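You operate a simulated robot arm through the tools that you are given. There is no shell and no other tool. Be economical: measure what you need, move in short steps, check, and stop when the job is done.

Carry out the task below with a simulated robot arm. There is one attempt and no reset: what you move stays moved.

Task
Put the purple-band cup in the sink. Fetch the purple brush from the top of the test bench and set it on the shelf under the test bench. Push the yellow drawer shut. Put one of the green brushes from the top of the press bench on the shelf under the press bench. Take the yellow-band cylinder on the top of the press bench and put it away on the top of the test bench. Put the plate with yellow handle on the top of the press bench away on the top of the parts trolley. Push the stock cupboard door shut. Fetch the taped jar with grey lid and set it on the top of the tray bench. Fetch the taped jar with white lid and set it on the top of the tray bench. Take the cup with red rim and put it in the deep steel tray. Put the grey brush on the deck of the platform away on the shelf of the cover table. Put the purple screen on the top between the rack and the sink away on the left ring mark on the cart. Put one of the orange brushes from the draining rack on the top shelf of the stock rack. Open the left cart drawer. The order is free. Set down upright: yellow-band cylinder, taped jar with grey lid, taped jar with white lid.

The check looks at the end state, three seconds after you hand in, the way a careful person would. Anything else that was tipped, shoved, dropped, spilled or broken makes it a failure. A push-on lid holds only when it is set on centred and level and pressed home; a screw cap is set on level and turned clockwise until tight.

Robot
A 7-joint arm with a fingered hand on a trunk, on a base that drives. Base frame: it is fixed to the floor where the robot stands at the start and does not move with it; the origin is under the middle of the robot, x ahead of it, y to its left, z up; the surface under the hand at the start is at about z = 0.8. Readings come in m, rad, newtons and seconds.
With the tool pointing down near the work surface it reaches from about 0.1 to 0.8 m from the robot's upright axis, wherever it stands. Its first joint turns from -2.496 to 2.496 rad. Places, roughly: cup with red rim [3.5, 2.25, 1]; deep steel tray (45x26x5 cm) [3.2, 1.9, 0.9]; green brush (11x5x6 cm) [0.5, 2.8, 0.8]; grey brush (11x5x6 cm) [6.1, 1.1, 1.2]; left cart drawer [5.1, 2.3, 0.7]; left ring mark on the cart (15x15 cm) [5.16, 2.1, 0.84]; orange brush (11x5x6 cm) [0.7, -3.3, 0.9]; plate with yellow handle (15x10x8 cm) [0.8, 2.8, 0.8]; purple brush (11x5x6 cm) [0.5, -0.5, 0.8]; purple screen [0.5, -3.25, 1]; purple-band cup (5x5x5 cm) [0.5, -0.2, 0.8]; shelf of the cover table [2.5, 0.8, 0.3]; shelf under the press bench [0.8, 2.2, 0.3]; shelf under the test bench [0.8, 0.2, 0.3]; sink [0, -3.2, 0.7]; stock cupboard door [2.1, 4.4, 0.6]; taped jar with grey lid (8x8x11 cm) [-0.1, 5.2, 1.3]; taped jar with white lid (8x8x11 cm) [-0.3, 5.2, 1.3]; top of the parts trolley [-2.2, -1.7, 0.8]; top of the test bench [0.7, 0.2, 0.8]; top of the tray bench [-1.9, 3.8, 0.8]; top shelf of the stock rack [-2.2, 0, 1.2]; yellow drawer [0.7, 1.6, 0.8]; yellow-band cylinder [0.75, 2.5, 0.75]. Payload 3 kg.
The tool frame sits at the grasp point between the pads (the TCP): z along the fingers, y along the line on which they close. The tips reach 0.026 m beyond it. The gripper opens to 0.148 m. The gripper's body begins 0.073 m behind the TCP. The gripper is a hand of 3 fingers: y runs from the thumb to the fingers, the wrist lies at [0, 0, -0.229] in the tool frame, and closing takes about 1.5 s.
Orientation is told as [roll, pitch, yaw] about the base's x, y, z axes, in that order, counted from this pose: with the fingers straight down and closing along the base's y, the tool's x points along the base's -x, its y along +y and its z along -z.

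Tools
- The arm moves only by the tool play_rows. Its argument "rows" is a list of rows, each a list of 3 entries, a list of its own where there are three numbers: the shift along the tool's x, y, z in cm, then the turn, a rotation vector about the tool's x, y, z in rad, then the gripper command, from -1 (shut) to 1 (fully open), values between in proportion. In form: [[[x, y, z], [rx, ry, rz], grip], ...]. A call has 1 to 8 rows; each row is the pose to reach, as a shift and turn from the pose commanded when the call began, along the tool's axes at that moment. Each row takes 0.2 s and may step no farther than 0.05 m and 0.15 rad from the row before; otherwise, or with a gripper value out of range, the whole call is refused. Where a pose cannot be reached the arm comes as near as it can. A force on the tool above 40 N (or 10 N above the force at the start of the call, whichever is more), or a blocked arm, ends the call early, and 0.2 s more pass. The fingers move at their own pace (about 0.153 m/s each) and stop on an object; they squeeze with about 31 N. The grip force told is the motor's: it shows also when the fingers shut on nothing. Time passes only in rows, and 0.2 s behind the last, so rows that repeat a pose let the fingers close. It gives the time, the measured TCP pose, the force on the tool (base axes), the opening and the grip force at its end, in the units of the frame above (readings bear some noise), with the torque about the TCP (base axes, N m) and any sound that the robot's microphone picked up.
- Cameras (640 x 400 px; columns grow to the right, rows downward): "scene" is now at [0.1442, 0.0059, 1.8759]; the picture's right is [0.12, -0.99, -0.00], its down [-0.86, -0.10, -0.50] and it looks along [0.50, 0.06, -0.87] (base axes); focal length 265 px, centre (320, 200). "wrist" rides on the gripper at [0.068, -0.039, -0.09] in the tool frame; the picture's right is [0.50, 0.87, 0.00], its down [-0.66, 0.38, -0.65] and it looks along [-0.57, 0.33, 0.76] (tool axes); focal length 222 px, centre (320, 200). There is no depth. A picture from a camera that has moved, and an enlarged one, comes with that camera's place and axes in the base frame and with its lens.
- camera(camera): a new picture of that camera. The clock stands still meanwhile.
- lift_body(by): slides the trunk up (or, below 0, down) by that many m; the arm and the scene camera ride with it, the base frame stays. It gives what a move gives, with no picture.
- drive_base(legs): drives the robot by 1 to 6 legs, each [ahead, left, turn to the left] in m, m and rad, along the robot's own axes; the way and the turn of a leg run together, so that a leg with both is an arc; at most 1.5 m and 3.142 rad a leg. The arm and the cameras ride along, it lands a little off, and it stops where it bumps. It gives what a move gives.
- hand_shape(shape): the hand has 3 fingers and takes this shape, open, in about a second: jaw (thumb against the fingers, like two jaws); tri (thumb and two fingers); tip (a fingertip pinch); poke (one finger out to press); point (the index stretched); flat (the hand flat); cup (the hand cupped); fist (a fist). The gripper value then closes the fingers along that shape, each until it touches; the sizes above hold for jaw. It gives what a move gives, with no picture.
- head_to(pan, tilt): turns the head with the scene camera to pan (to the left, within 1.501 rad either way) and tilt (down, from -0.506 to 1.204), counted from straight ahead of the robot. It gives what a move gives.
- close_up(camera, box): a new picture of the part [left, top, right, bottom] of that camera's present view, enlarged. The clock stands still meanwhile.
- close_job(): hands the job in; it is judged then, once.

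Work in short steps. Places have to be worked out from the pictures, the camera data and where the tool is seen: move nearer, look again, correct. Check each grasp and each placing, and mend what went wrong. You have 577 turns and 360 pictures in all, those below and enlarged ones among them. Open the gripper and draw the arm clear of the work before you hand the job in, unless the task says otherwise.

The tools are called as name(argument=value, ...) on one line, values as JSON. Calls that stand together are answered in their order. play_rows: Moves the arm, as the interface text tells. Its arguments: {"type":"object","properties":{"rows":{"type":"array"}},"required":["rows"]} The other tools are called the same way: lift_body (by) slides the trunk up or down; hand_shape (shape) gives the hand a shape; drive_base (legs) drives the base; head_to (pan, tilt) turns the head that bears the scene camera; camera (camera) takes a picture; close_up (camera, box) takes an enlarged picture of a part of a camera's view; close_job () hands the job in.

At the start:

```text
t: 0.0
eef_pos: [0.8981, -0.1072, 1.0944]
tool_rot: [0.001, 0.001, -0.001]
wrist_force: [-0.1, 0.1, -0.1]
ft_torque: [0.01, 0.01, 0.01]
grip_width: 0.1479
grip_force: 0.0
shape: jaw
trunk travel left (down, up): [-0.825, 0.065]
robot x, y, heading: [0.0008, 0.0012, 0.0]
head pan, tilt: [0.122, 1.047]
```

scene: 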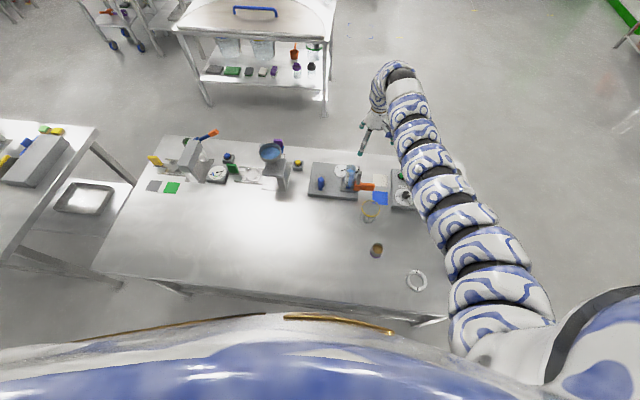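
wrist: 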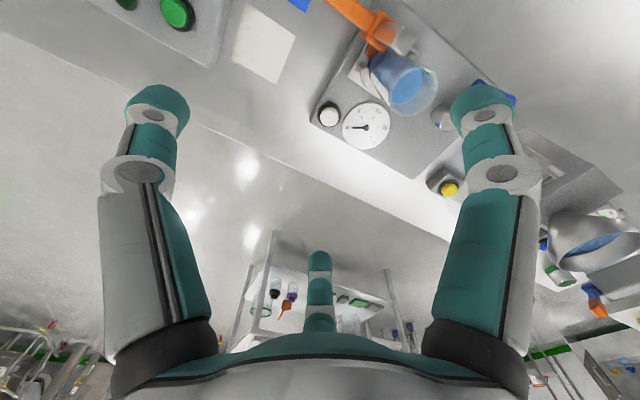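

I start by looking around from the start pose to find the layout.

head_to(pan=0.0, tilt=0.9)

camera(camera="scene")

head_to(pan=1.2, tilt=0.5)

camera(camera="scene")

head_to(pan=-1.2, tilt=0.5)

camera(camera="scene")

head_to(pan=0.3, tilt=0.35)

camera(camera="scene")

```text
t: 0.7
eef_pos: [0.8992, -0.1065, 1.0959]
tool_rot: [-0.001, 0.0, -0.001]
wrist_force: [-0.6, -0.1, -1.0]
ft_torque: [-0.01, 0.0, -0.02]
grip_width: 0.148
grip_force: 0.1
shape: jaw
trunk travel left (down, up): [-0.825, 0.065]
robot x, y, heading: [-0.0016, -0.002, -0.002]
head pan, tilt: [0.0, 0.901]
```

```text
357 pictures are left
camera scene: at [0.1535, -0.0021, 1.8863], right [0.0, -1.0, 0.0], down [-0.78, 0.0, -0.62], along [0.62, 0.0, -0.78], focal length 265 px, centre (320, 200)
```

scene: 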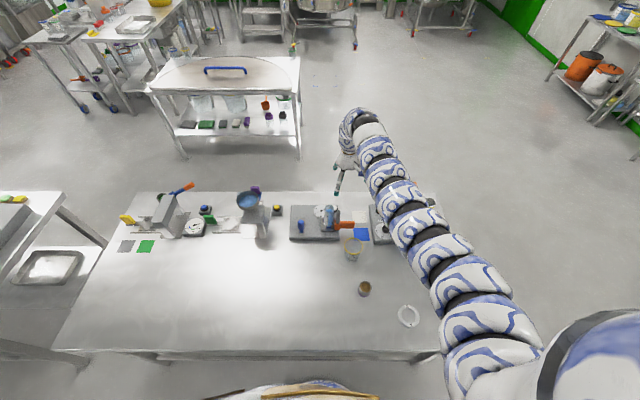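

```text
t: 2.1
eef_pos: [0.8977, -0.1067, 1.0956]
tool_rot: [-0.001, -0.001, 0.0]
wrist_force: [-0.7, 0.5, 0.9]
ft_torque: [0.01, 0.0, 0.04]
grip_width: 0.1478
grip_force: 0.1
shape: jaw
trunk travel left (down, up): [-0.825, 0.065]
robot x, y, heading: [-0.002, 0.0011, -0.001]
head pan, tilt: [1.201, 0.499]
```

```text
356 pictures are left
camera scene: at [0.1111, 0.0827, 1.9202], right [0.93, -0.36, 0.0], down [-0.17, -0.45, -0.88], along [0.32, 0.82, -0.48], focal length 265 px, centre (320, 200)
```

scene: 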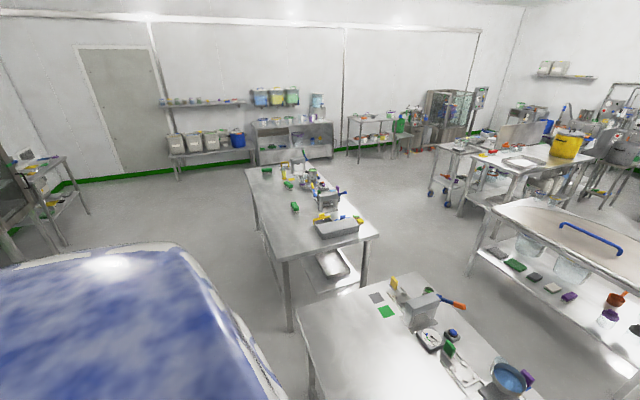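

```text
t: 4.3
eef_pos: [0.8977, -0.1066, 1.0959]
tool_rot: [0.0, 0.001, -0.001]
wrist_force: [0.0, -0.4, 0.3]
ft_torque: [0.0, -0.03, 0.03]
grip_width: 0.1479
grip_force: 0.0
shape: jaw
trunk travel left (down, up): [-0.825, 0.065]
robot x, y, heading: [0.0015, -0.0002, -0.003]
head pan, tilt: [-1.201, 0.499]
```

```text
355 pictures are left
camera scene: at [0.111, -0.087, 1.9202], right [-0.93, -0.36, 0.0], down [-0.17, 0.45, -0.88], along [0.32, -0.82, -0.48], focal length 265 px, centre (320, 200)
```

scene: 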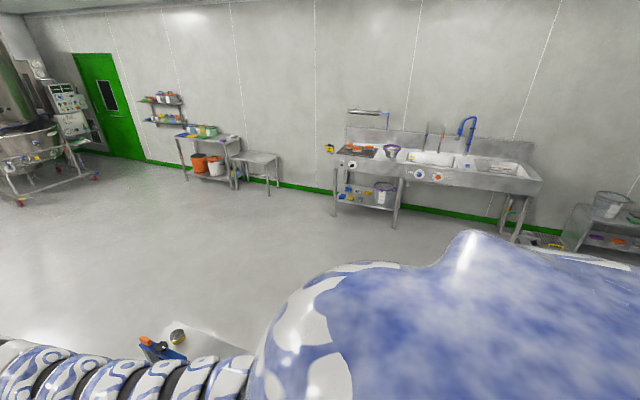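

```text
t: 5.9
eef_pos: [0.8988, -0.1061, 1.0954]
tool_rot: [0.0, -0.001, 0.001]
wrist_force: [-0.4, 0.1, 0.3]
ft_torque: [-0.01, -0.02, -0.03]
grip_width: 0.148
grip_force: 0.0
shape: jaw
trunk travel left (down, up): [-0.825, 0.065]
robot x, y, heading: [0.0045, 0.0001, 0.003]
head pan, tilt: [0.3, 0.351]
```

```text
354 pictures are left
camera scene: at [0.1671, 0.0253, 1.9339], right [0.3, -0.96, 0.0], down [-0.33, -0.1, -0.94], along [0.9, 0.28, -0.34], focal length 265 px, centre (320, 200)
```

scene: 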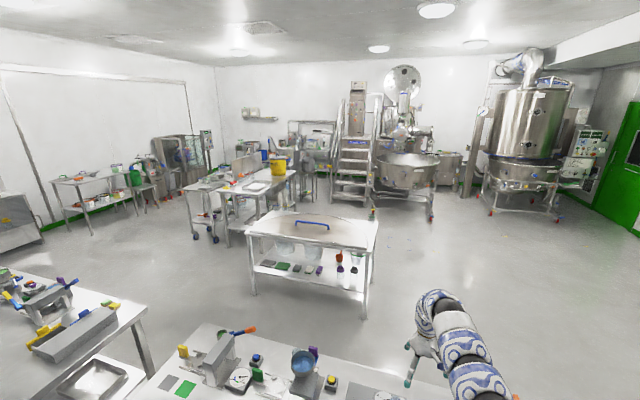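

Now a close look at the near part of the test bench: the cup and the purple brush hidden behind the arm.

head_to(pan=-0.3, tilt=1.1)

camera(camera="scene")

close_up(camera="scene", box=[200, 100, 400, 300])

```text
t: 7.0
eef_pos: [0.8982, -0.1067, 1.0954]
tool_rot: [0.0, -0.001, -0.001]
wrist_force: [-1.1, -0.7, 0.4]
ft_torque: [0.0, -0.01, 0.0]
grip_width: 0.1478
grip_force: 0.1
shape: jaw
trunk travel left (down, up): [-0.825, 0.065]
robot x, y, heading: [0.0, -0.0007, 0.0]
head pan, tilt: [-0.3, 1.1]
```

```text
353 pictures are left
camera scene: at [0.1385, -0.0208, 1.8725], right [-0.3, -0.96, 0.0], down [-0.85, 0.26, -0.45], along [0.43, -0.13, -0.89], focal length 265 px, centre (320, 200)
```

scene: 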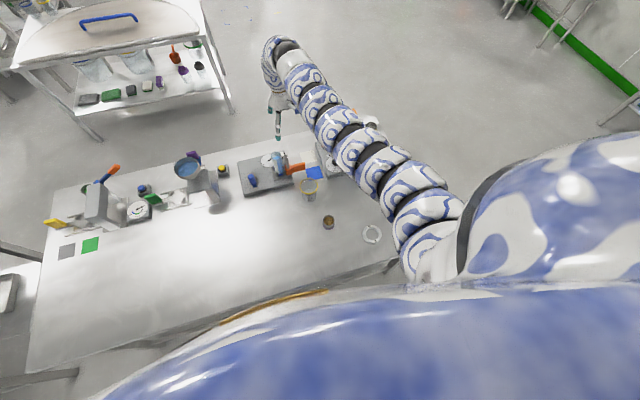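

```text
2.00 times, centred on (300, 200) of scene
camera zoom: at [0.1385, -0.0208, 1.8725], right [-0.3, -0.96, 0.0], down [-0.85, 0.26, -0.45], along [0.43, -0.13, -0.89], focal length 531 px, centre (360, 200)
```

zoom: 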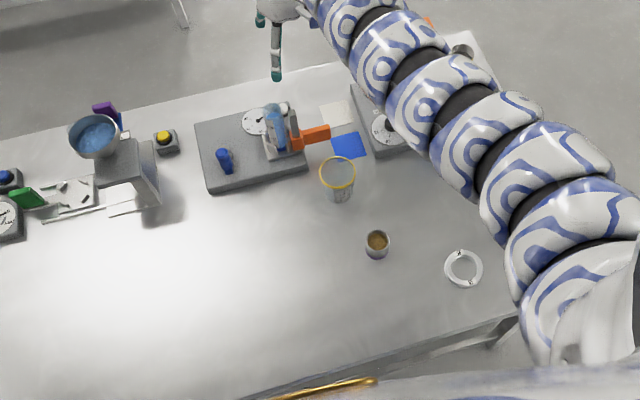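

The cup with brown interior is at about (0.54,-0.18). The purple brush is behind the arm, so I swing the hand left over the bench.

play_rows(rows=[[[4, 3, 0], [0, 0, 0], 1], [[8, 6, 0], [0, 0, 0], 1], [[12, 9, 0], [0, 0, 0], 1], [[16, 12, 0], [0, 0, 0], 1], [[19, 16, 0], [0, 0, 0], 1], [[19, 20, 0], [0, 0, 0], 1], [[19, 24, 0], [0, 0, 0], 1], [[19, 28, 0], [0, 0, 0], 1]])

camera(camera="scene")

camera(camera="wrist")

```text
t: 8.8
eef_pos: [0.7093, 0.174, 1.0959]
tool_rot: [0.0, -0.002, 0.0]
wrist_force: [0.1, 0.4, -0.4]
ft_torque: [-0.02, -0.02, 0.04]
grip_width: 0.148
grip_force: 0.1
shape: jaw
trunk travel left (down, up): [-0.825, 0.065]
robot x, y, heading: [-0.0029, 0.0035, -0.002]
head pan, tilt: [-0.3, 1.1]
```

```text
351 pictures are left
camera scene: at [0.139, -0.0202, 1.8724], right [-0.3, -0.96, 0.0], down [-0.85, 0.26, -0.45], along [0.43, -0.13, -0.89], focal length 265 px, centre (320, 200)
```

scene: 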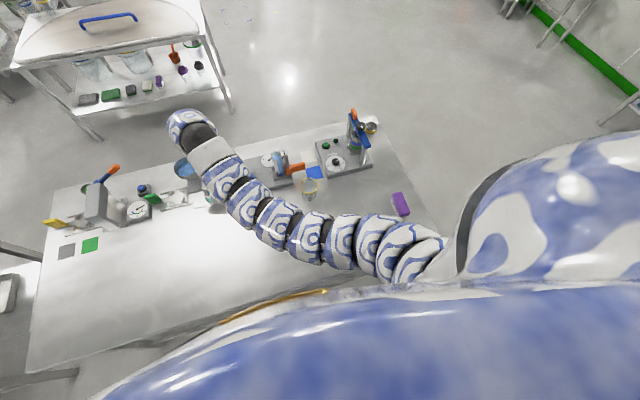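

```text
350 pictures are left
camera wrist: at [0.6414, 0.1351, 1.1867], right [-0.5, 0.87, 0.0], down [0.66, 0.38, 0.65], along [0.57, 0.33, -0.76], focal length 222 px, centre (320, 200)
```

wrist: 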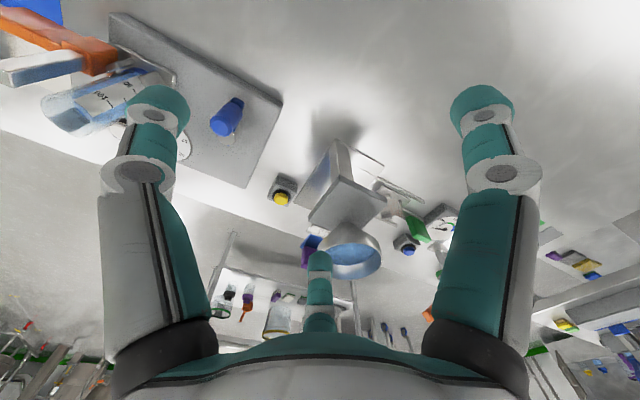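

close_up(camera="scene", box=[340, 160, 460, 260])

```text
4.00 times, centred on (400, 210) of scene
camera zoom: at [0.139, -0.0202, 1.8724], right [-0.3, -0.96, 0.0], down [-0.85, 0.26, -0.45], along [0.43, -0.13, -0.89], focal length 1062 px, centre (0, 160)
```

zoom: 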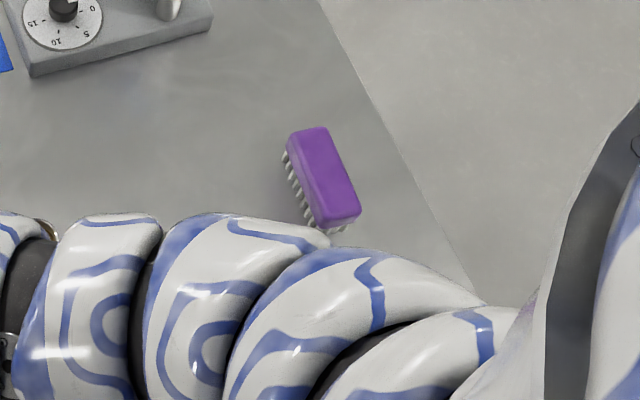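

Brush top centre is about (0.51,-0.494), long axis along x (yaw about -0.1). I bring the hand above it, clear of the glassware.

play_rows(rows=[[[4, -1, 0], [0, 0, 0], 1], [[8, -4, 0], [0, 0, 0], 1], [[12, -7, 0], [0, 0, 0], 1], [[15, -11, 0], [0, 0, 0], 1], [[17, -15, 0], [0, 0, 0], 1], [[19, -19, 0], [0, 0, 0], 1], [[20, -23, 0], [0, 0, 0], 1], [[20, -28, 0], [0, 0, 0], 1]])

play_rows(rows=[[[0, -5, 0], [0, 0, 0], 1], [[0, -10, 0], [0, 0, 0], 1], [[0, -15, 0], [0, 0, 0], 1], [[0, -20, 0], [0, 0, 0], 1], [[0, -25, 0], [0, 0, 0], 1], [[0, -30, 0], [0, 0, 0.03], 1], [[0, -35, 0], [0, 0, 0.06], 1], [[0, -38.7, 0], [0, 0, 0.1], 1]])

camera(camera="scene")

camera(camera="wrist")

```text
t: 10.6
eef_pos: [0.5082, -0.1055, 1.0945]
tool_rot: [0.0, -0.001, 0.0]
wrist_force: [0.1, 0.0, -0.5]
ft_torque: [-0.02, -0.02, 0.03]
grip_width: 0.1479
grip_force: 0.0
shape: jaw
trunk travel left (down, up): [-0.825, 0.065]
robot x, y, heading: [-0.0015, 0.0006, 0.0]
head pan, tilt: [-0.3, 1.1]
```

```text
t: 12.4
eef_pos: [0.5073, -0.4937, 1.095]
tool_rot: [0.001, 0.0, -0.099]
wrist_force: [0.6, -0.6, 0.0]
ft_torque: [0.0, 0.02, 0.01]
grip_width: 0.1479
grip_force: 0.0
shape: jaw
trunk travel left (down, up): [-0.825, 0.065]
robot x, y, heading: [0.0013, 0.0051, 0.002]
head pan, tilt: [-0.3, 1.1]
```

```text
348 pictures are left
camera scene: at [0.1383, -0.0215, 1.8725], right [-0.3, -0.96, 0.0], down [-0.85, 0.26, -0.45], along [0.43, -0.13, -0.89], focal length 265 px, centre (320, 200)
```

scene: 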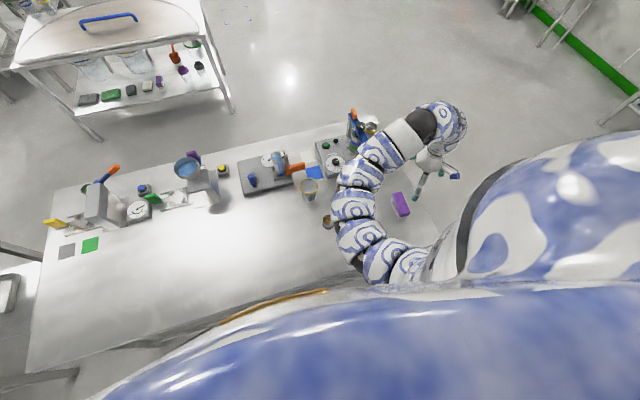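

```text
347 pictures are left
camera wrist: at [0.436, -0.5266, 1.1858], right [-0.41, 0.91, 0.0], down [0.69, 0.31, 0.65], along [0.6, 0.27, -0.76], focal length 222 px, centre (320, 200)
```

wrist: 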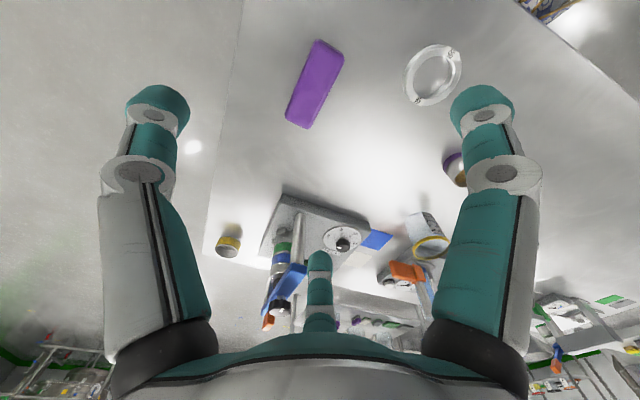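

The wrist view confirms the brush under the tool. I lower in two stages and watch the elbow near the cup.

play_rows(rows=[[[0, 0, 4], [0, 0, 0], 1], [[0, 0, 8], [0, 0, 0], 1], [[0, 0, 12], [0, 0, 0], 1], [[0, 0, 16], [0, 0, 0], 1]])

camera(camera="scene")

camera(camera="wrist")

```text
t: 13.4
eef_pos: [0.5071, -0.4946, 0.934]
tool_rot: [0.001, 0.001, -0.102]
wrist_force: [0.4, -0.8, 0.0]
ft_torque: [0.01, 0.0, 0.01]
grip_width: 0.1477
grip_force: 0.1
shape: jaw
trunk travel left (down, up): [-0.825, 0.065]
robot x, y, heading: [0.0041, 0.0008, -0.003]
head pan, tilt: [-0.3, 1.1]
```

```text
346 pictures are left
camera scene: at [0.1378, -0.0213, 1.8725], right [-0.3, -0.96, 0.0], down [-0.85, 0.26, -0.45], along [0.43, -0.13, -0.89], focal length 265 px, centre (320, 200)
```

scene: 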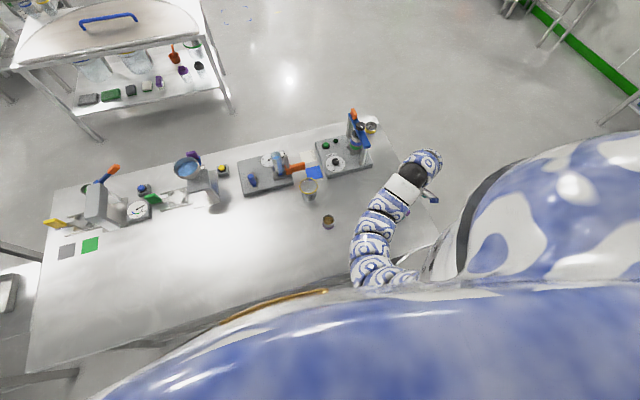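

```text
345 pictures are left
camera wrist: at [0.4354, -0.5261, 1.026], right [-0.41, 0.91, 0.0], down [0.69, 0.31, 0.65], along [0.6, 0.27, -0.76], focal length 222 px, centre (320, 200)
```

wrist: 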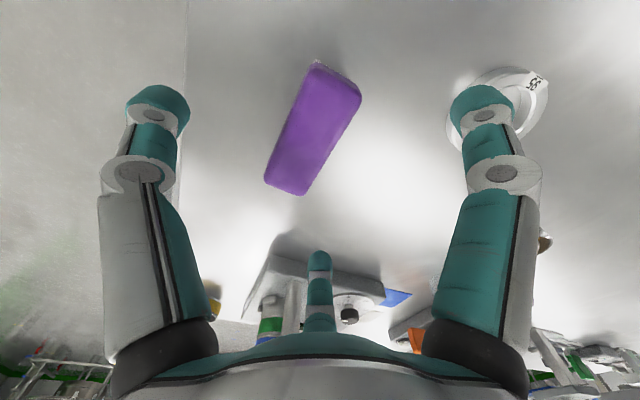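

Brush confirmed at about (0.508,-0.50). I narrow the fingers to clear the white ring, go down and grip.

play_rows(rows=[[[0, -0.5, 0], [0, 0, -0.05], 0.25], [[0, -0.5, 0], [0, 0, -0.05], 0.25], [[0, -0.5, 3], [0, 0, -0.05], 0.25], [[0, -0.5, 6], [0, 0, -0.05], 0.25], [[0, -0.5, 9.4], [0, 0, -0.05], 0.25]])

play_rows(rows=[[[0, 0, 0], [0, 0, 0], -1], [[0, 0, 0], [0, 0, 0], -1], [[0, 0, 0], [0, 0, 0], -1], [[0, 0, 0], [0, 0, 0], -1], [[0, 0, 0], [0, 0, 0], -1], [[0, 0, -4], [0, 0, 0], -1], [[0, 0, -8], [0, 0, 0], -1]])

camera(camera="wrist")

```text
t: 14.6
eef_pos: [0.5062, -0.499, 0.841]
tool_rot: [0.003, -0.001, -0.05]
wrist_force: [0.0, 0.3, 0.9]
ft_torque: [0.02, -0.01, 0.01]
grip_width: 0.093
grip_force: 0.0
shape: jaw
trunk travel left (down, up): [-0.825, 0.065]
robot x, y, heading: [-0.0019, -0.0023, 0.002]
head pan, tilt: [-0.3, 1.1]
```

```text
t: 16.2
eef_pos: [0.5119, -0.4923, 0.9197]
tool_rot: [0.011, -0.009, -0.051]
wrist_force: [-4.2, -6.2, 1.0]
ft_torque: [0.49, -0.3, -0.05]
grip_width: 0.0392
grip_force: 31.0
shape: jaw
trunk travel left (down, up): [-0.825, 0.065]
robot x, y, heading: [0.0026, 0.0003, -0.0]
head pan, tilt: [-0.3, 1.1]
```

```text
344 pictures are left
camera wrist: at [0.4416, -0.5283, 1.0107], right [-0.45, 0.89, 0.01], down [0.67, 0.34, 0.66], along [0.59, 0.3, -0.75], focal length 222 px, centre (320, 200)
```

wrist: 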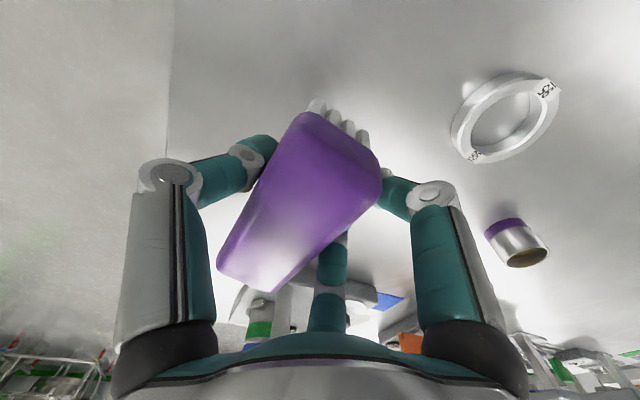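

The brush is held; the cup shows its purple band. I lift and back away to see the shelf under the bench.

play_rows(rows=[[[0, 0, -4], [0, 0, 0], -1], [[0, 0, -8], [0, 0, 0], -1], [[0, 0, -12], [0, 0, 0], -1]])

drive_base(legs=[[-0.9, 0.1, 0]])

head_to(pan=0.2, tilt=0.6)

camera(camera="scene")

```text
t: 17.0
eef_pos: [0.5072, -0.4982, 1.0434]
tool_rot: [-0.003, 0.0, -0.051]
wrist_force: [0.3, 0.5, -1.3]
ft_torque: [0.01, 0.03, -0.02]
grip_width: 0.0392
grip_force: 31.3
shape: jaw
trunk travel left (down, up): [-0.825, 0.065]
robot x, y, heading: [-0.0005, -0.0004, -0.003]
head pan, tilt: [-0.3, 1.1]
```

```text
t: 21.8
eef_pos: [-0.3886, -0.3987, 1.0418]
tool_rot: [-0.001, 0.0, -0.05]
wrist_force: [-0.4, -0.5, -1.8]
ft_torque: [0.01, 0.0, -0.02]
grip_width: 0.039
grip_force: 30.9
shape: jaw
trunk travel left (down, up): [-0.825, 0.065]
robot x, y, heading: [-0.8988, 0.0968, 0.002]
head pan, tilt: [-0.3, 1.1]
```

```text
t: 22.7
eef_pos: [-0.3883, -0.3984, 1.0421]
tool_rot: [0.001, 0.0, -0.048]
wrist_force: [0.7, -0.3, -1.6]
ft_torque: [-0.01, 0.08, -0.02]
grip_width: 0.0393
grip_force: 30.7
shape: jaw
trunk travel left (down, up): [-0.825, 0.065]
robot x, y, heading: [-0.8941, 0.0995, 0.004]
head pan, tilt: [0.201, 0.6]
```

```text
343 pictures are left
camera scene: at [-0.7322, 0.1145, 1.911], right [0.2, -0.98, 0.0], down [-0.55, -0.11, -0.82], along [0.81, 0.17, -0.57], focal length 265 px, centre (320, 200)
```

scene: 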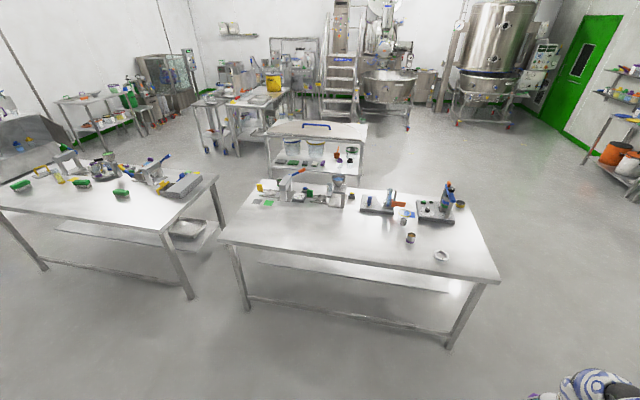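

The shelf under the bench runs only under the rear half (x about 0.6–1.0), so I'll serve it from the back, between the bench and the cover table. I drive around the right end.

drive_base(legs=[[0, -1.4, 0], [1.25, -0.2, 0], [1.25, 0, 0]])

drive_base(legs=[[0, 0, 1.571], [0, 0, 1.571]])

head_to(pan=-0.7, tilt=0.6)

camera(camera="scene")

```text
t: 26.8
eef_pos: [-0.535, -1.2363, 0.9715]
tool_rot: [0.084, 0.009, -0.302]
wrist_force: [-0.1, 2.4, 2.0]
ft_torque: [-0.27, 0.1, -0.02]
grip_width: 0.0373
grip_force: 31.3
shape: jaw
trunk travel left (down, up): [-0.825, 0.065]
robot x, y, heading: [-0.8932, -0.5461, -0.21]
head pan, tilt: [0.201, 0.6]
stopped in leg 1: the robot was blocked; the commanded pose is now the measured one
```

```text
t: 27.6
eef_pos: [-0.535, -1.2233, 0.9801]
tool_rot: [0.073, 0.004, -0.298]
wrist_force: [0.3, 0.4, -0.6]
ft_torque: [0.02, -0.02, 0.02]
grip_width: 0.0369
grip_force: 31.0
shape: jaw
trunk travel left (down, up): [-0.825, 0.065]
robot x, y, heading: [-0.8983, -0.5422, -0.21]
head pan, tilt: [0.201, 0.6]
stopped in leg 1: the robot was blocked; the commanded pose is now the measured one
```

```text
t: 28.8
eef_pos: [-0.5357, -1.225, 0.9799]
tool_rot: [0.075, 0.006, -0.297]
wrist_force: [0.1, -0.4, -1.7]
ft_torque: [0.03, 0.02, 0.0]
grip_width: 0.0371
grip_force: 31.2
shape: jaw
trunk travel left (down, up): [-0.825, 0.065]
robot x, y, heading: [-0.8933, -0.5388, -0.21]
head pan, tilt: [-0.7, 0.6]
```

```text
342 pictures are left
camera scene: at [-0.7656, -0.6277, 1.9111], right [-0.79, -0.62, 0.0], down [-0.35, 0.45, -0.83], along [0.51, -0.65, -0.56], focal length 265 px, centre (320, 200)
```

scene: 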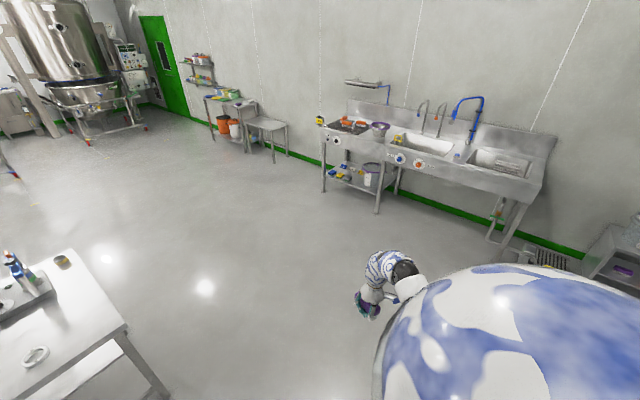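

Something blocked the sideways drive. I look to the right and below before moving.

head_to(pan=-1.5, tilt=0.9)

camera(camera="scene")

camera(camera="wrist")

head_to(pan=1.3, tilt=0.9)

camera(camera="scene")

```text
t: 29.9
eef_pos: [-0.5359, -1.2244, 0.9799]
tool_rot: [0.071, 0.004, -0.297]
wrist_force: [0.0, 0.6, -0.9]
ft_torque: [-0.01, 0.01, 0.0]
grip_width: 0.0371
grip_force: 31.1
shape: jaw
trunk travel left (down, up): [-0.825, 0.065]
robot x, y, heading: [-0.8947, -0.537, -0.208]
head pan, tilt: [-1.499, 0.901]
```

```text
341 pictures are left
camera scene: at [-0.8303, -0.6326, 1.8864], right [-0.99, 0.14, 0.0], down [0.11, 0.78, -0.62], along [-0.08, -0.62, -0.78], focal length 265 px, centre (320, 200)
```

scene: 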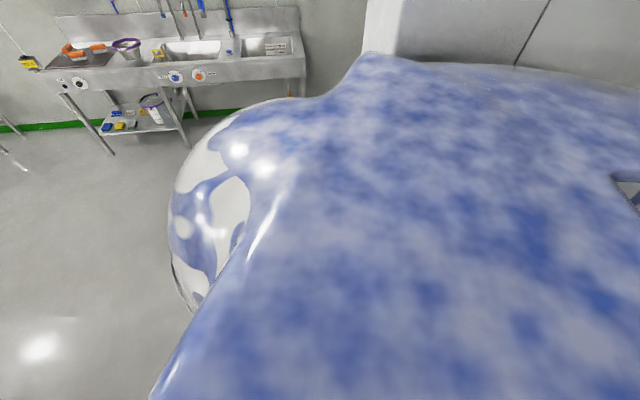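

```text
340 pictures are left
camera wrist: at [-0.6128, -1.248, 1.0691], right [-0.22, 0.97, 0.07], down [0.73, 0.12, 0.68], along [0.65, 0.2, -0.73], focal length 222 px, centre (320, 200)
```

wrist: 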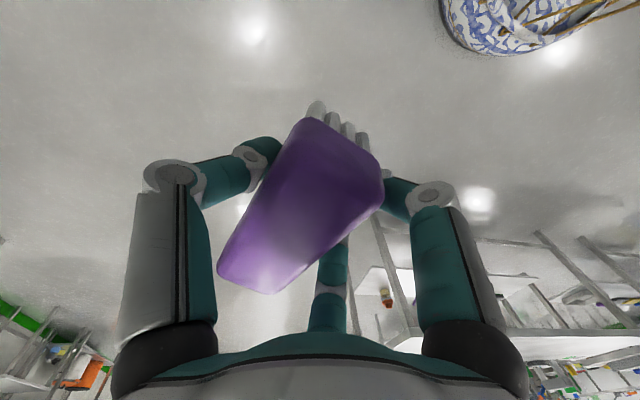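

```text
t: 32.4
eef_pos: [-0.5356, -1.2234, 0.9815]
tool_rot: [0.072, 0.007, -0.297]
wrist_force: [-0.9, 0.1, -1.2]
ft_torque: [0.0, 0.02, 0.0]
grip_width: 0.037
grip_force: 31.1
shape: jaw
trunk travel left (down, up): [-0.825, 0.065]
robot x, y, heading: [-0.8949, -0.5375, -0.211]
head pan, tilt: [1.3, 0.901]
```

```text
339 pictures are left
camera scene: at [-0.7852, -0.4907, 1.8863], right [0.89, -0.46, 0.0], down [-0.36, -0.7, -0.62], along [0.29, 0.55, -0.78], focal length 265 px, centre (320, 200)
```

scene: 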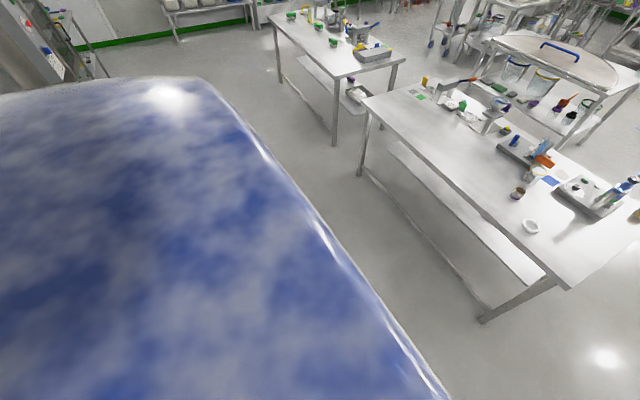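

Nothing visible on the right; the obstacle must be behind-right, out of head view. I drive ahead a bit, then turn right to see what it was.

drive_base(legs=[[0.4, 0.1, 0.21]])

drive_base(legs=[[0, 0, -1.0]])

head_to(pan=-1.4, tilt=0.7)

camera(camera="scene")

```text
t: 34.9
eef_pos: [0.0063, -1.0768, 0.9803]
tool_rot: [0.074, 0.006, -0.09]
wrist_force: [-0.1, 0.2, -1.5]
ft_torque: [0.01, 0.04, 0.01]
grip_width: 0.037
grip_force: 31.0
shape: jaw
trunk travel left (down, up): [-0.825, 0.065]
robot x, y, heading: [-0.4917, -0.484, 0.0]
head pan, tilt: [1.3, 0.901]
```

```text
t: 37.9
eef_pos: [-0.7147, -1.2233, 0.9813]
tool_rot: [0.073, 0.005, -1.078]
wrist_force: [-0.2, -0.2, -2.3]
ft_torque: [0.04, -0.02, 0.03]
grip_width: 0.037
grip_force: 31.0
shape: jaw
trunk travel left (down, up): [-0.825, 0.065]
robot x, y, heading: [-0.4872, -0.4793, -0.993]
head pan, tilt: [1.3, 0.901]
```

```text
t: 40.2
eef_pos: [-0.7162, -1.2234, 0.9802]
tool_rot: [0.074, 0.005, -1.078]
wrist_force: [-0.3, 0.7, -1.5]
ft_torque: [0.01, -0.02, 0.01]
grip_width: 0.0368
grip_force: 31.7
shape: jaw
trunk travel left (down, up): [-0.825, 0.065]
robot x, y, heading: [-0.488, -0.4844, -0.988]
head pan, tilt: [-1.4, 0.7]
```

```text
338 pictures are left
camera scene: at [-0.5098, -0.6099, 1.9025], right [-0.68, 0.73, 0.0], down [0.47, 0.44, -0.76], along [-0.56, -0.52, -0.64], focal length 265 px, centre (320, 200)
```

scene: 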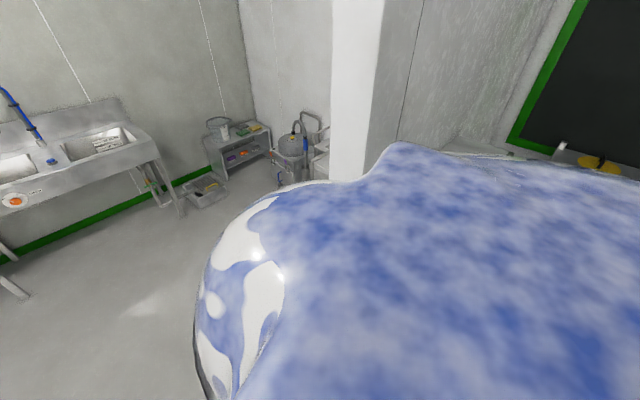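

A pillar stands behind-right; that likely was the obstacle. I turn further to locate it.

drive_base(legs=[[0, 0, -0.9]])

head_to(pan=-0.6, tilt=0.5)

camera(camera="scene")

head_to(pan=-1.5, tilt=0.5)

camera(camera="scene")

```text
t: 41.7
eef_pos: [-0.8488, -1.1649, 0.9834]
tool_rot: [0.071, 0.001, -1.278]
wrist_force: [0.4, -0.1, -0.9]
ft_torque: [0.01, -0.04, 0.01]
grip_width: 0.0364
grip_force: 31.8
shape: jaw
trunk travel left (down, up): [-0.825, 0.065]
robot x, y, heading: [-0.4894, -0.4866, -1.214]
head pan, tilt: [-1.4, 0.7]
stopped in leg 1: the robot was blocked; the commanded pose is now the measured one
```

```text
t: 42.8
eef_pos: [-0.8493, -1.1652, 0.9836]
tool_rot: [0.069, 0.004, -1.283]
wrist_force: [0.4, -0.3, -0.7]
ft_torque: [0.02, 0.01, -0.05]
grip_width: 0.0368
grip_force: 30.7
shape: jaw
trunk travel left (down, up): [-0.825, 0.065]
robot x, y, heading: [-0.486, -0.4877, -1.215]
head pan, tilt: [-0.6, 0.499]
```

```text
337 pictures are left
camera scene: at [-0.4636, -0.6539, 1.9197], right [-0.97, 0.24, 0.01], down [0.1, 0.47, -0.88], along [-0.22, -0.85, -0.48], focal length 265 px, centre (320, 200)
```

scene: 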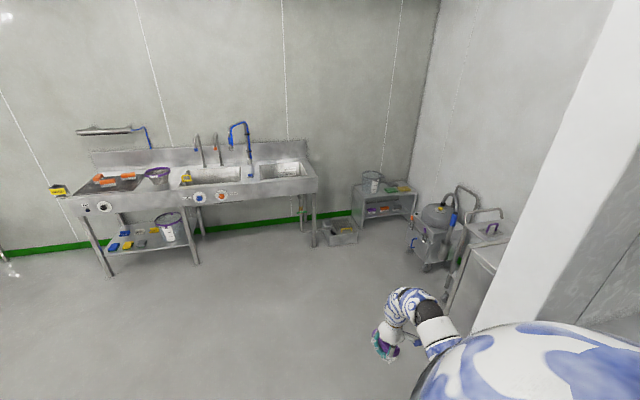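

```text
t: 44.0
eef_pos: [-0.8495, -1.1656, 0.9832]
tool_rot: [0.07, 0.003, -1.281]
wrist_force: [0.2, 0.0, -0.3]
ft_torque: [-0.01, 0.0, 0.0]
grip_width: 0.0371
grip_force: 31.0
shape: jaw
trunk travel left (down, up): [-0.825, 0.065]
robot x, y, heading: [-0.484, -0.4833, -1.209]
head pan, tilt: [-1.499, 0.499]
```

```text
336 pictures are left
camera scene: at [-0.5244, -0.6039, 1.9206], right [-0.42, 0.91, 0.01], down [0.42, 0.2, -0.88], along [-0.8, -0.37, -0.47], focal length 265 px, centre (320, 200)
```

scene: 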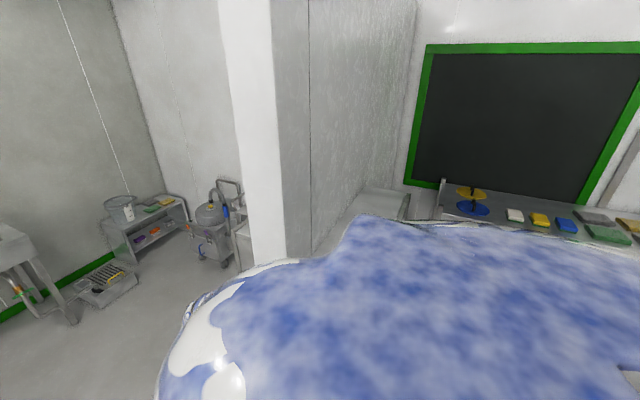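

The robot brushes that pillar/partition at about (-1.2,-1.1). I move ahead (toward -y) and left, well clear of it and the bench corner.

drive_base(legs=[[0.1, 0.1, 0.2], [0.6, 0.1, 0], [0.3, 1.0, 0]])

head_to(pan=0.0, tilt=0.5)

camera(camera="scene")

```text
t: 51.8
eef_pos: [0.5212, -1.5849, 0.9858]
tool_rot: [0.07, -0.002, -1.125]
wrist_force: [1.8, 0.4, 0.4]
ft_torque: [-0.03, 0.08, 0.03]
grip_width: 0.0366
grip_force: 31.0
shape: jaw
trunk travel left (down, up): [-0.825, 0.065]
robot x, y, heading: [0.7752, -0.8615, -1.054]
head pan, tilt: [-1.499, 0.499]
stopped in leg 3: the robot was blocked; the commanded pose is now the measured one
```

```text
t: 53.4
eef_pos: [0.5169, -1.5872, 0.9821]
tool_rot: [0.074, -0.001, -1.129]
wrist_force: [-0.3, 0.4, -1.4]
ft_torque: [0.04, -0.01, 0.01]
grip_width: 0.0368
grip_force: 31.0
shape: jaw
trunk travel left (down, up): [-0.825, 0.065]
robot x, y, heading: [0.7783, -0.8605, -1.058]
head pan, tilt: [0.0, 0.499]
```

```text
335 pictures are left
camera scene: at [0.8581, -1.014, 1.9202], right [-0.87, -0.49, 0.0], down [-0.24, 0.42, -0.88], along [0.43, -0.76, -0.48], focal length 265 px, centre (320, 200)
```

scene: 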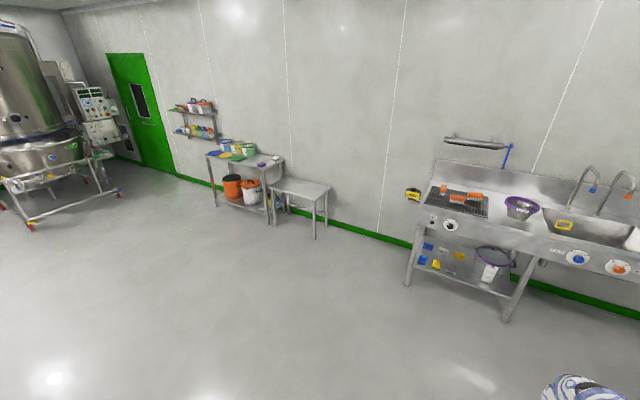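

I miscomputed and touched the bench end. I move away and check the bench.

drive_base(legs=[[0.62, -0.2, 0]])

drive_base(legs=[[0, 0, 2.1]])

head_to(pan=0.7, tilt=0.7)

camera(camera="scene")

```text
t: 57.0
eef_pos: [0.6454, -2.2249, 0.9817]
tool_rot: [0.075, -0.001, -1.128]
wrist_force: [0.0, 0.3, 0.2]
ft_torque: [0.05, -0.02, 0.01]
grip_width: 0.0369
grip_force: 31.1
shape: jaw
trunk travel left (down, up): [-0.825, 0.065]
robot x, y, heading: [0.9026, -1.5008, -1.054]
head pan, tilt: [0.0, 0.499]
```

```text
t: 62.4
eef_pos: [1.6642, -1.3677, 0.9831]
tool_rot: [0.075, -0.001, 0.96]
wrist_force: [-0.2, 0.0, -1.4]
ft_torque: [-0.01, 0.02, 0.0]
grip_width: 0.0366
grip_force: 30.7
shape: jaw
trunk travel left (down, up): [-0.825, 0.065]
robot x, y, heading: [0.9057, -1.5016, 1.034]
head pan, tilt: [0.0, 0.499]
```

```text
t: 63.5
eef_pos: [1.6635, -1.3673, 0.9825]
tool_rot: [0.075, -0.001, 0.958]
wrist_force: [0.4, 0.0, -1.4]
ft_torque: [-0.04, 0.03, 0.03]
grip_width: 0.0366
grip_force: 31.0
shape: jaw
trunk travel left (down, up): [-0.825, 0.065]
robot x, y, heading: [0.908, -1.4973, 1.035]
head pan, tilt: [0.7, 0.7]
```

```text
334 pictures are left
camera scene: at [0.932, -1.3496, 1.9025], right [0.99, 0.16, 0.0], down [0.1, -0.64, -0.77], along [-0.12, 0.76, -0.64], focal length 265 px, centre (320, 200)
```

scene: 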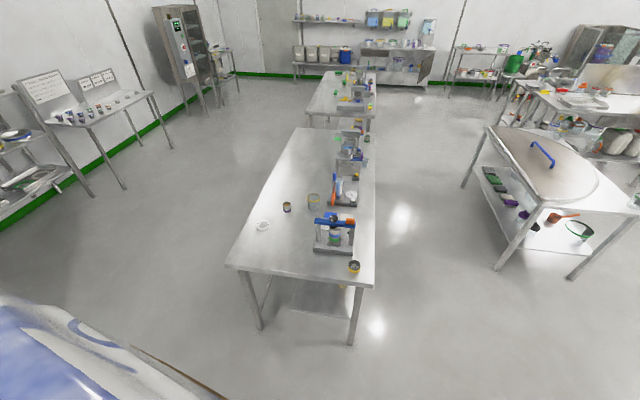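

Bench items look in place. I now go to the aisle behind the bench and turn to face it.

drive_base(legs=[[0.36, -0.6, 0], [0, 0, 2.1]])

head_to(pan=-0.5, tilt=0.7)

camera(camera="scene")

```text
t: 72.4
eef_pos: [1.1048, -0.916, 0.9838]
tool_rot: [0.075, -0.001, 3.071]
wrist_force: [0.6, -0.6, -2.0]
ft_torque: [0.0, -0.03, 0.02]
grip_width: 0.0366
grip_force: 30.8
shape: jaw
trunk travel left (down, up): [-0.825, 0.065]
robot x, y, heading: [1.6087, -1.5006, -3.141]
head pan, tilt: [0.7, 0.7]
```

```text
t: 73.8
eef_pos: [1.1056, -0.9159, 0.9834]
tool_rot: [0.077, 0.0, 3.07]
wrist_force: [-0.2, -0.5, 0.2]
ft_torque: [0.01, -0.02, 0.01]
grip_width: 0.0366
grip_force: 30.6
shape: jaw
trunk travel left (down, up): [-0.825, 0.065]
robot x, y, heading: [1.6061, -1.4944, -3.142]
head pan, tilt: [-0.499, 0.7]
```

```text
333 pictures are left
camera scene: at [1.4495, -1.459, 1.9025], right [0.48, 0.88, 0.0], down [0.57, -0.31, -0.76], along [-0.67, 0.37, -0.64], focal length 265 px, centre (320, 200)
```

scene: 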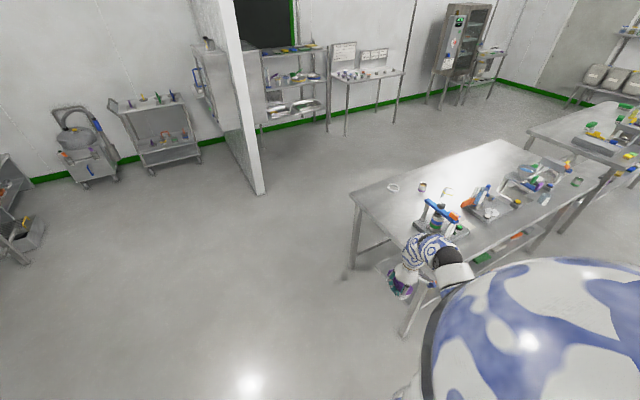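

Now the bench is in clear view. In this free space I straighten the hand and tilt it so the fingers point forward-down, then lower the trunk.

play_rows(rows=[[[0, 0, 0], [-0.075, 0, -0.07], -1], [[0, 0, 0], [-0.075, 0, -0.07], -1]])

play_rows(rows=[[[0, 0, 0], [0, -0.14, 0], -1], [[0, 0, 0], [0, -0.28, 0], -1], [[0, 0, 0], [0, -0.42, 0], -1], [[0, 0, 0], [0, -0.56, 0], -1], [[0, 0, 0], [0, -0.7, 0], -1]])

lift_body(by=-0.58)

camera(camera="scene")

camera(camera="wrist")

```text
t: 74.4
eef_pos: [1.1041, -0.9154, 0.9824]
tool_rot: [0.152, -0.008, 3.14]
wrist_force: [0.0, 0.2, -2.0]
ft_torque: [0.0, 0.0, -0.01]
grip_width: 0.0365
grip_force: 30.9
shape: jaw
trunk travel left (down, up): [-0.825, 0.065]
robot x, y, heading: [1.6083, -1.4959, -3.142]
head pan, tilt: [-0.499, 0.7]
```

```text
t: 75.6
eef_pos: [1.1058, -0.9161, 0.9838]
tool_rot: [0.195, -0.701, 3.011]
wrist_force: [-0.1, -0.1, -0.9]
ft_torque: [0.0, -0.04, 0.05]
grip_width: 0.0365
grip_force: 31.0
shape: jaw
trunk travel left (down, up): [-0.825, 0.065]
robot x, y, heading: [1.604, -1.4945, -3.135]
head pan, tilt: [-0.499, 0.7]
```

```text
refused: -0.58 is not a number from -0.4 to 0.4
```

```text
332 pictures are left
camera scene: at [1.45, -1.4592, 1.9025], right [0.48, 0.88, 0.0], down [0.57, -0.31, -0.77], along [-0.67, 0.37, -0.64], focal length 265 px, centre (320, 200)
```

scene: 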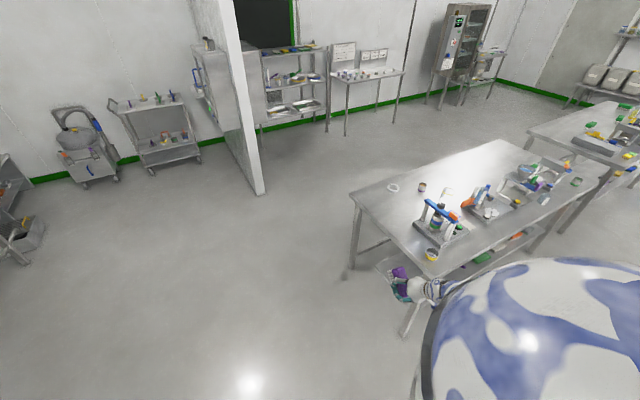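

```text
331 pictures are left
camera wrist: at [1.2144, -0.8736, 1.0024], right [0.38, -0.91, -0.19], down [-0.07, -0.24, 0.97], along [-0.92, -0.35, -0.15], focal length 222 px, centre (320, 200)
```

wrist: 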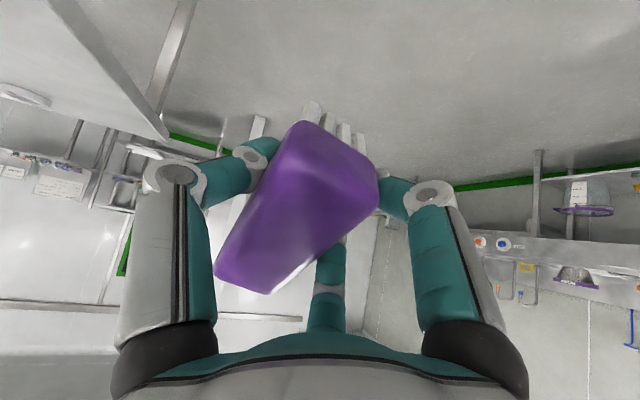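

Fix the roll, then lower the trunk in two steps.

play_rows(rows=[[[0, 0, 0], [0.1, 0, 0], -1], [[0, 0, 0], [0.195, 0, 0], -1]])

lift_body(by=-0.3)

lift_body(by=-0.27)

camera(camera="scene")

camera(camera="wrist")

```text
t: 76.2
eef_pos: [1.1038, -0.9158, 0.982]
tool_rot: [0.0, -0.699, 3.013]
wrist_force: [0.0, -0.6, -1.2]
ft_torque: [-0.02, -0.01, -0.02]
grip_width: 0.0365
grip_force: 30.9
shape: jaw
trunk travel left (down, up): [-0.825, 0.065]
robot x, y, heading: [1.6037, -1.4976, -3.143]
head pan, tilt: [-0.499, 0.7]
```

```text
t: 79.2
eef_pos: [1.1047, -0.9149, 0.6834]
tool_rot: [0.002, -0.699, 3.012]
wrist_force: [0.9, 0.7, -0.8]
ft_torque: [-0.03, 0.0, 0.03]
grip_width: 0.0365
grip_force: 31.0
shape: jaw
trunk travel left (down, up): [-0.525, 0.365]
robot x, y, heading: [1.6059, -1.501, -3.142]
head pan, tilt: [-0.499, 0.7]
```

```text
t: 81.9
eef_pos: [1.1052, -0.9151, 0.4127]
tool_rot: [0.003, -0.699, 3.014]
wrist_force: [0.4, 0.1, -0.6]
ft_torque: [0.0, -0.05, 0.01]
grip_width: 0.036
grip_force: 30.8
shape: jaw
trunk travel left (down, up): [-0.255, 0.635]
robot x, y, heading: [1.6068, -1.4983, -3.142]
head pan, tilt: [-0.499, 0.7]
```

```text
330 pictures are left
camera scene: at [1.4497, -1.4591, 1.3325], right [0.48, 0.88, 0.0], down [0.57, -0.31, -0.76], along [-0.67, 0.37, -0.64], focal length 265 px, centre (320, 200)
```

scene: 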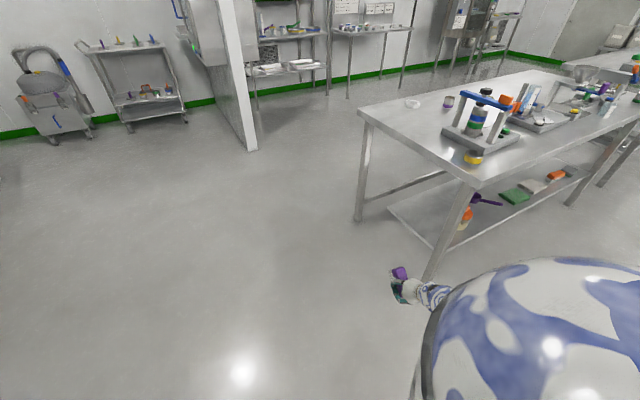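

```text
329 pictures are left
camera wrist: at [1.2179, -0.8911, 0.4393], right [0.27, -0.91, -0.32], down [-0.13, -0.36, 0.92], along [-0.95, -0.21, -0.21], focal length 222 px, centre (320, 200)
```

wrist: 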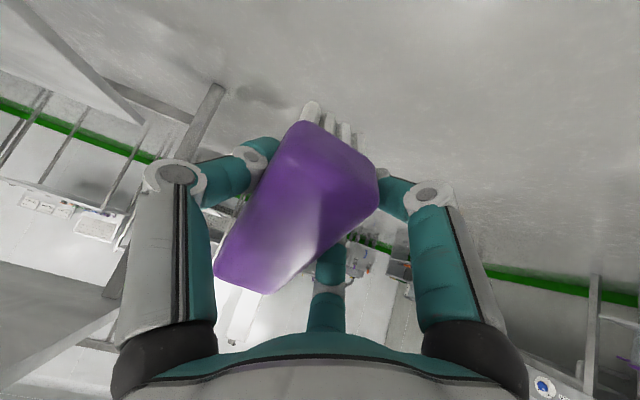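

The rear-right end of the shelf (about x 0.9, y -0.4) is free, between the leg and a purple scoop. I strafe right to line up and look again.

drive_base(legs=[[-0.06, 0.0, 0], [0, 0.5, 0]])

camera(camera="scene")

camera(camera="wrist")

```text
t: 85.4
eef_pos: [1.1651, -1.4157, 0.4133]
tool_rot: [0.002, -0.699, 3.011]
wrist_force: [0.4, -0.1, 0.3]
ft_torque: [0.0, 0.01, 0.0]
grip_width: 0.0366
grip_force: 30.7
shape: jaw
trunk travel left (down, up): [-0.255, 0.635]
robot x, y, heading: [1.6663, -1.998, 3.139]
head pan, tilt: [-0.499, 0.7]
```

```text
328 pictures are left
camera scene: at [1.5096, -1.9595, 1.3325], right [0.48, 0.88, 0.0], down [0.57, -0.31, -0.76], along [-0.67, 0.37, -0.64], focal length 265 px, centre (320, 200)
```

scene: 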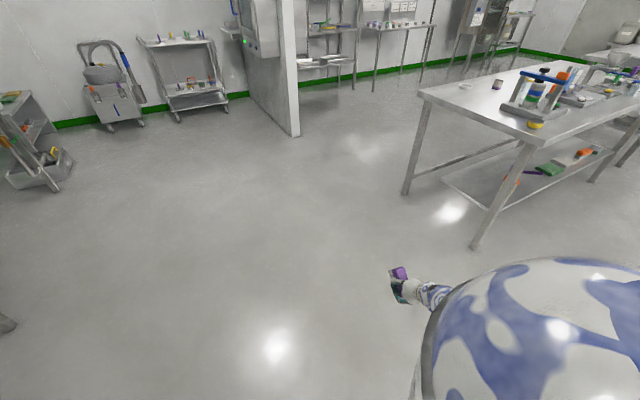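

```text
327 pictures are left
camera wrist: at [1.2785, -1.3914, 0.4391], right [0.27, -0.91, -0.32], down [-0.13, -0.36, 0.92], along [-0.95, -0.21, -0.21], focal length 222 px, centre (320, 200)
```

wrist: 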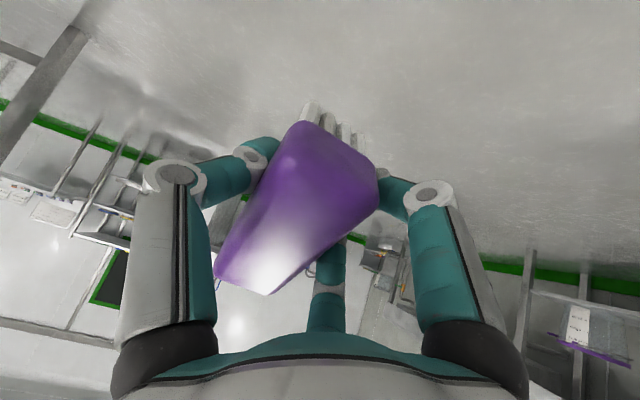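

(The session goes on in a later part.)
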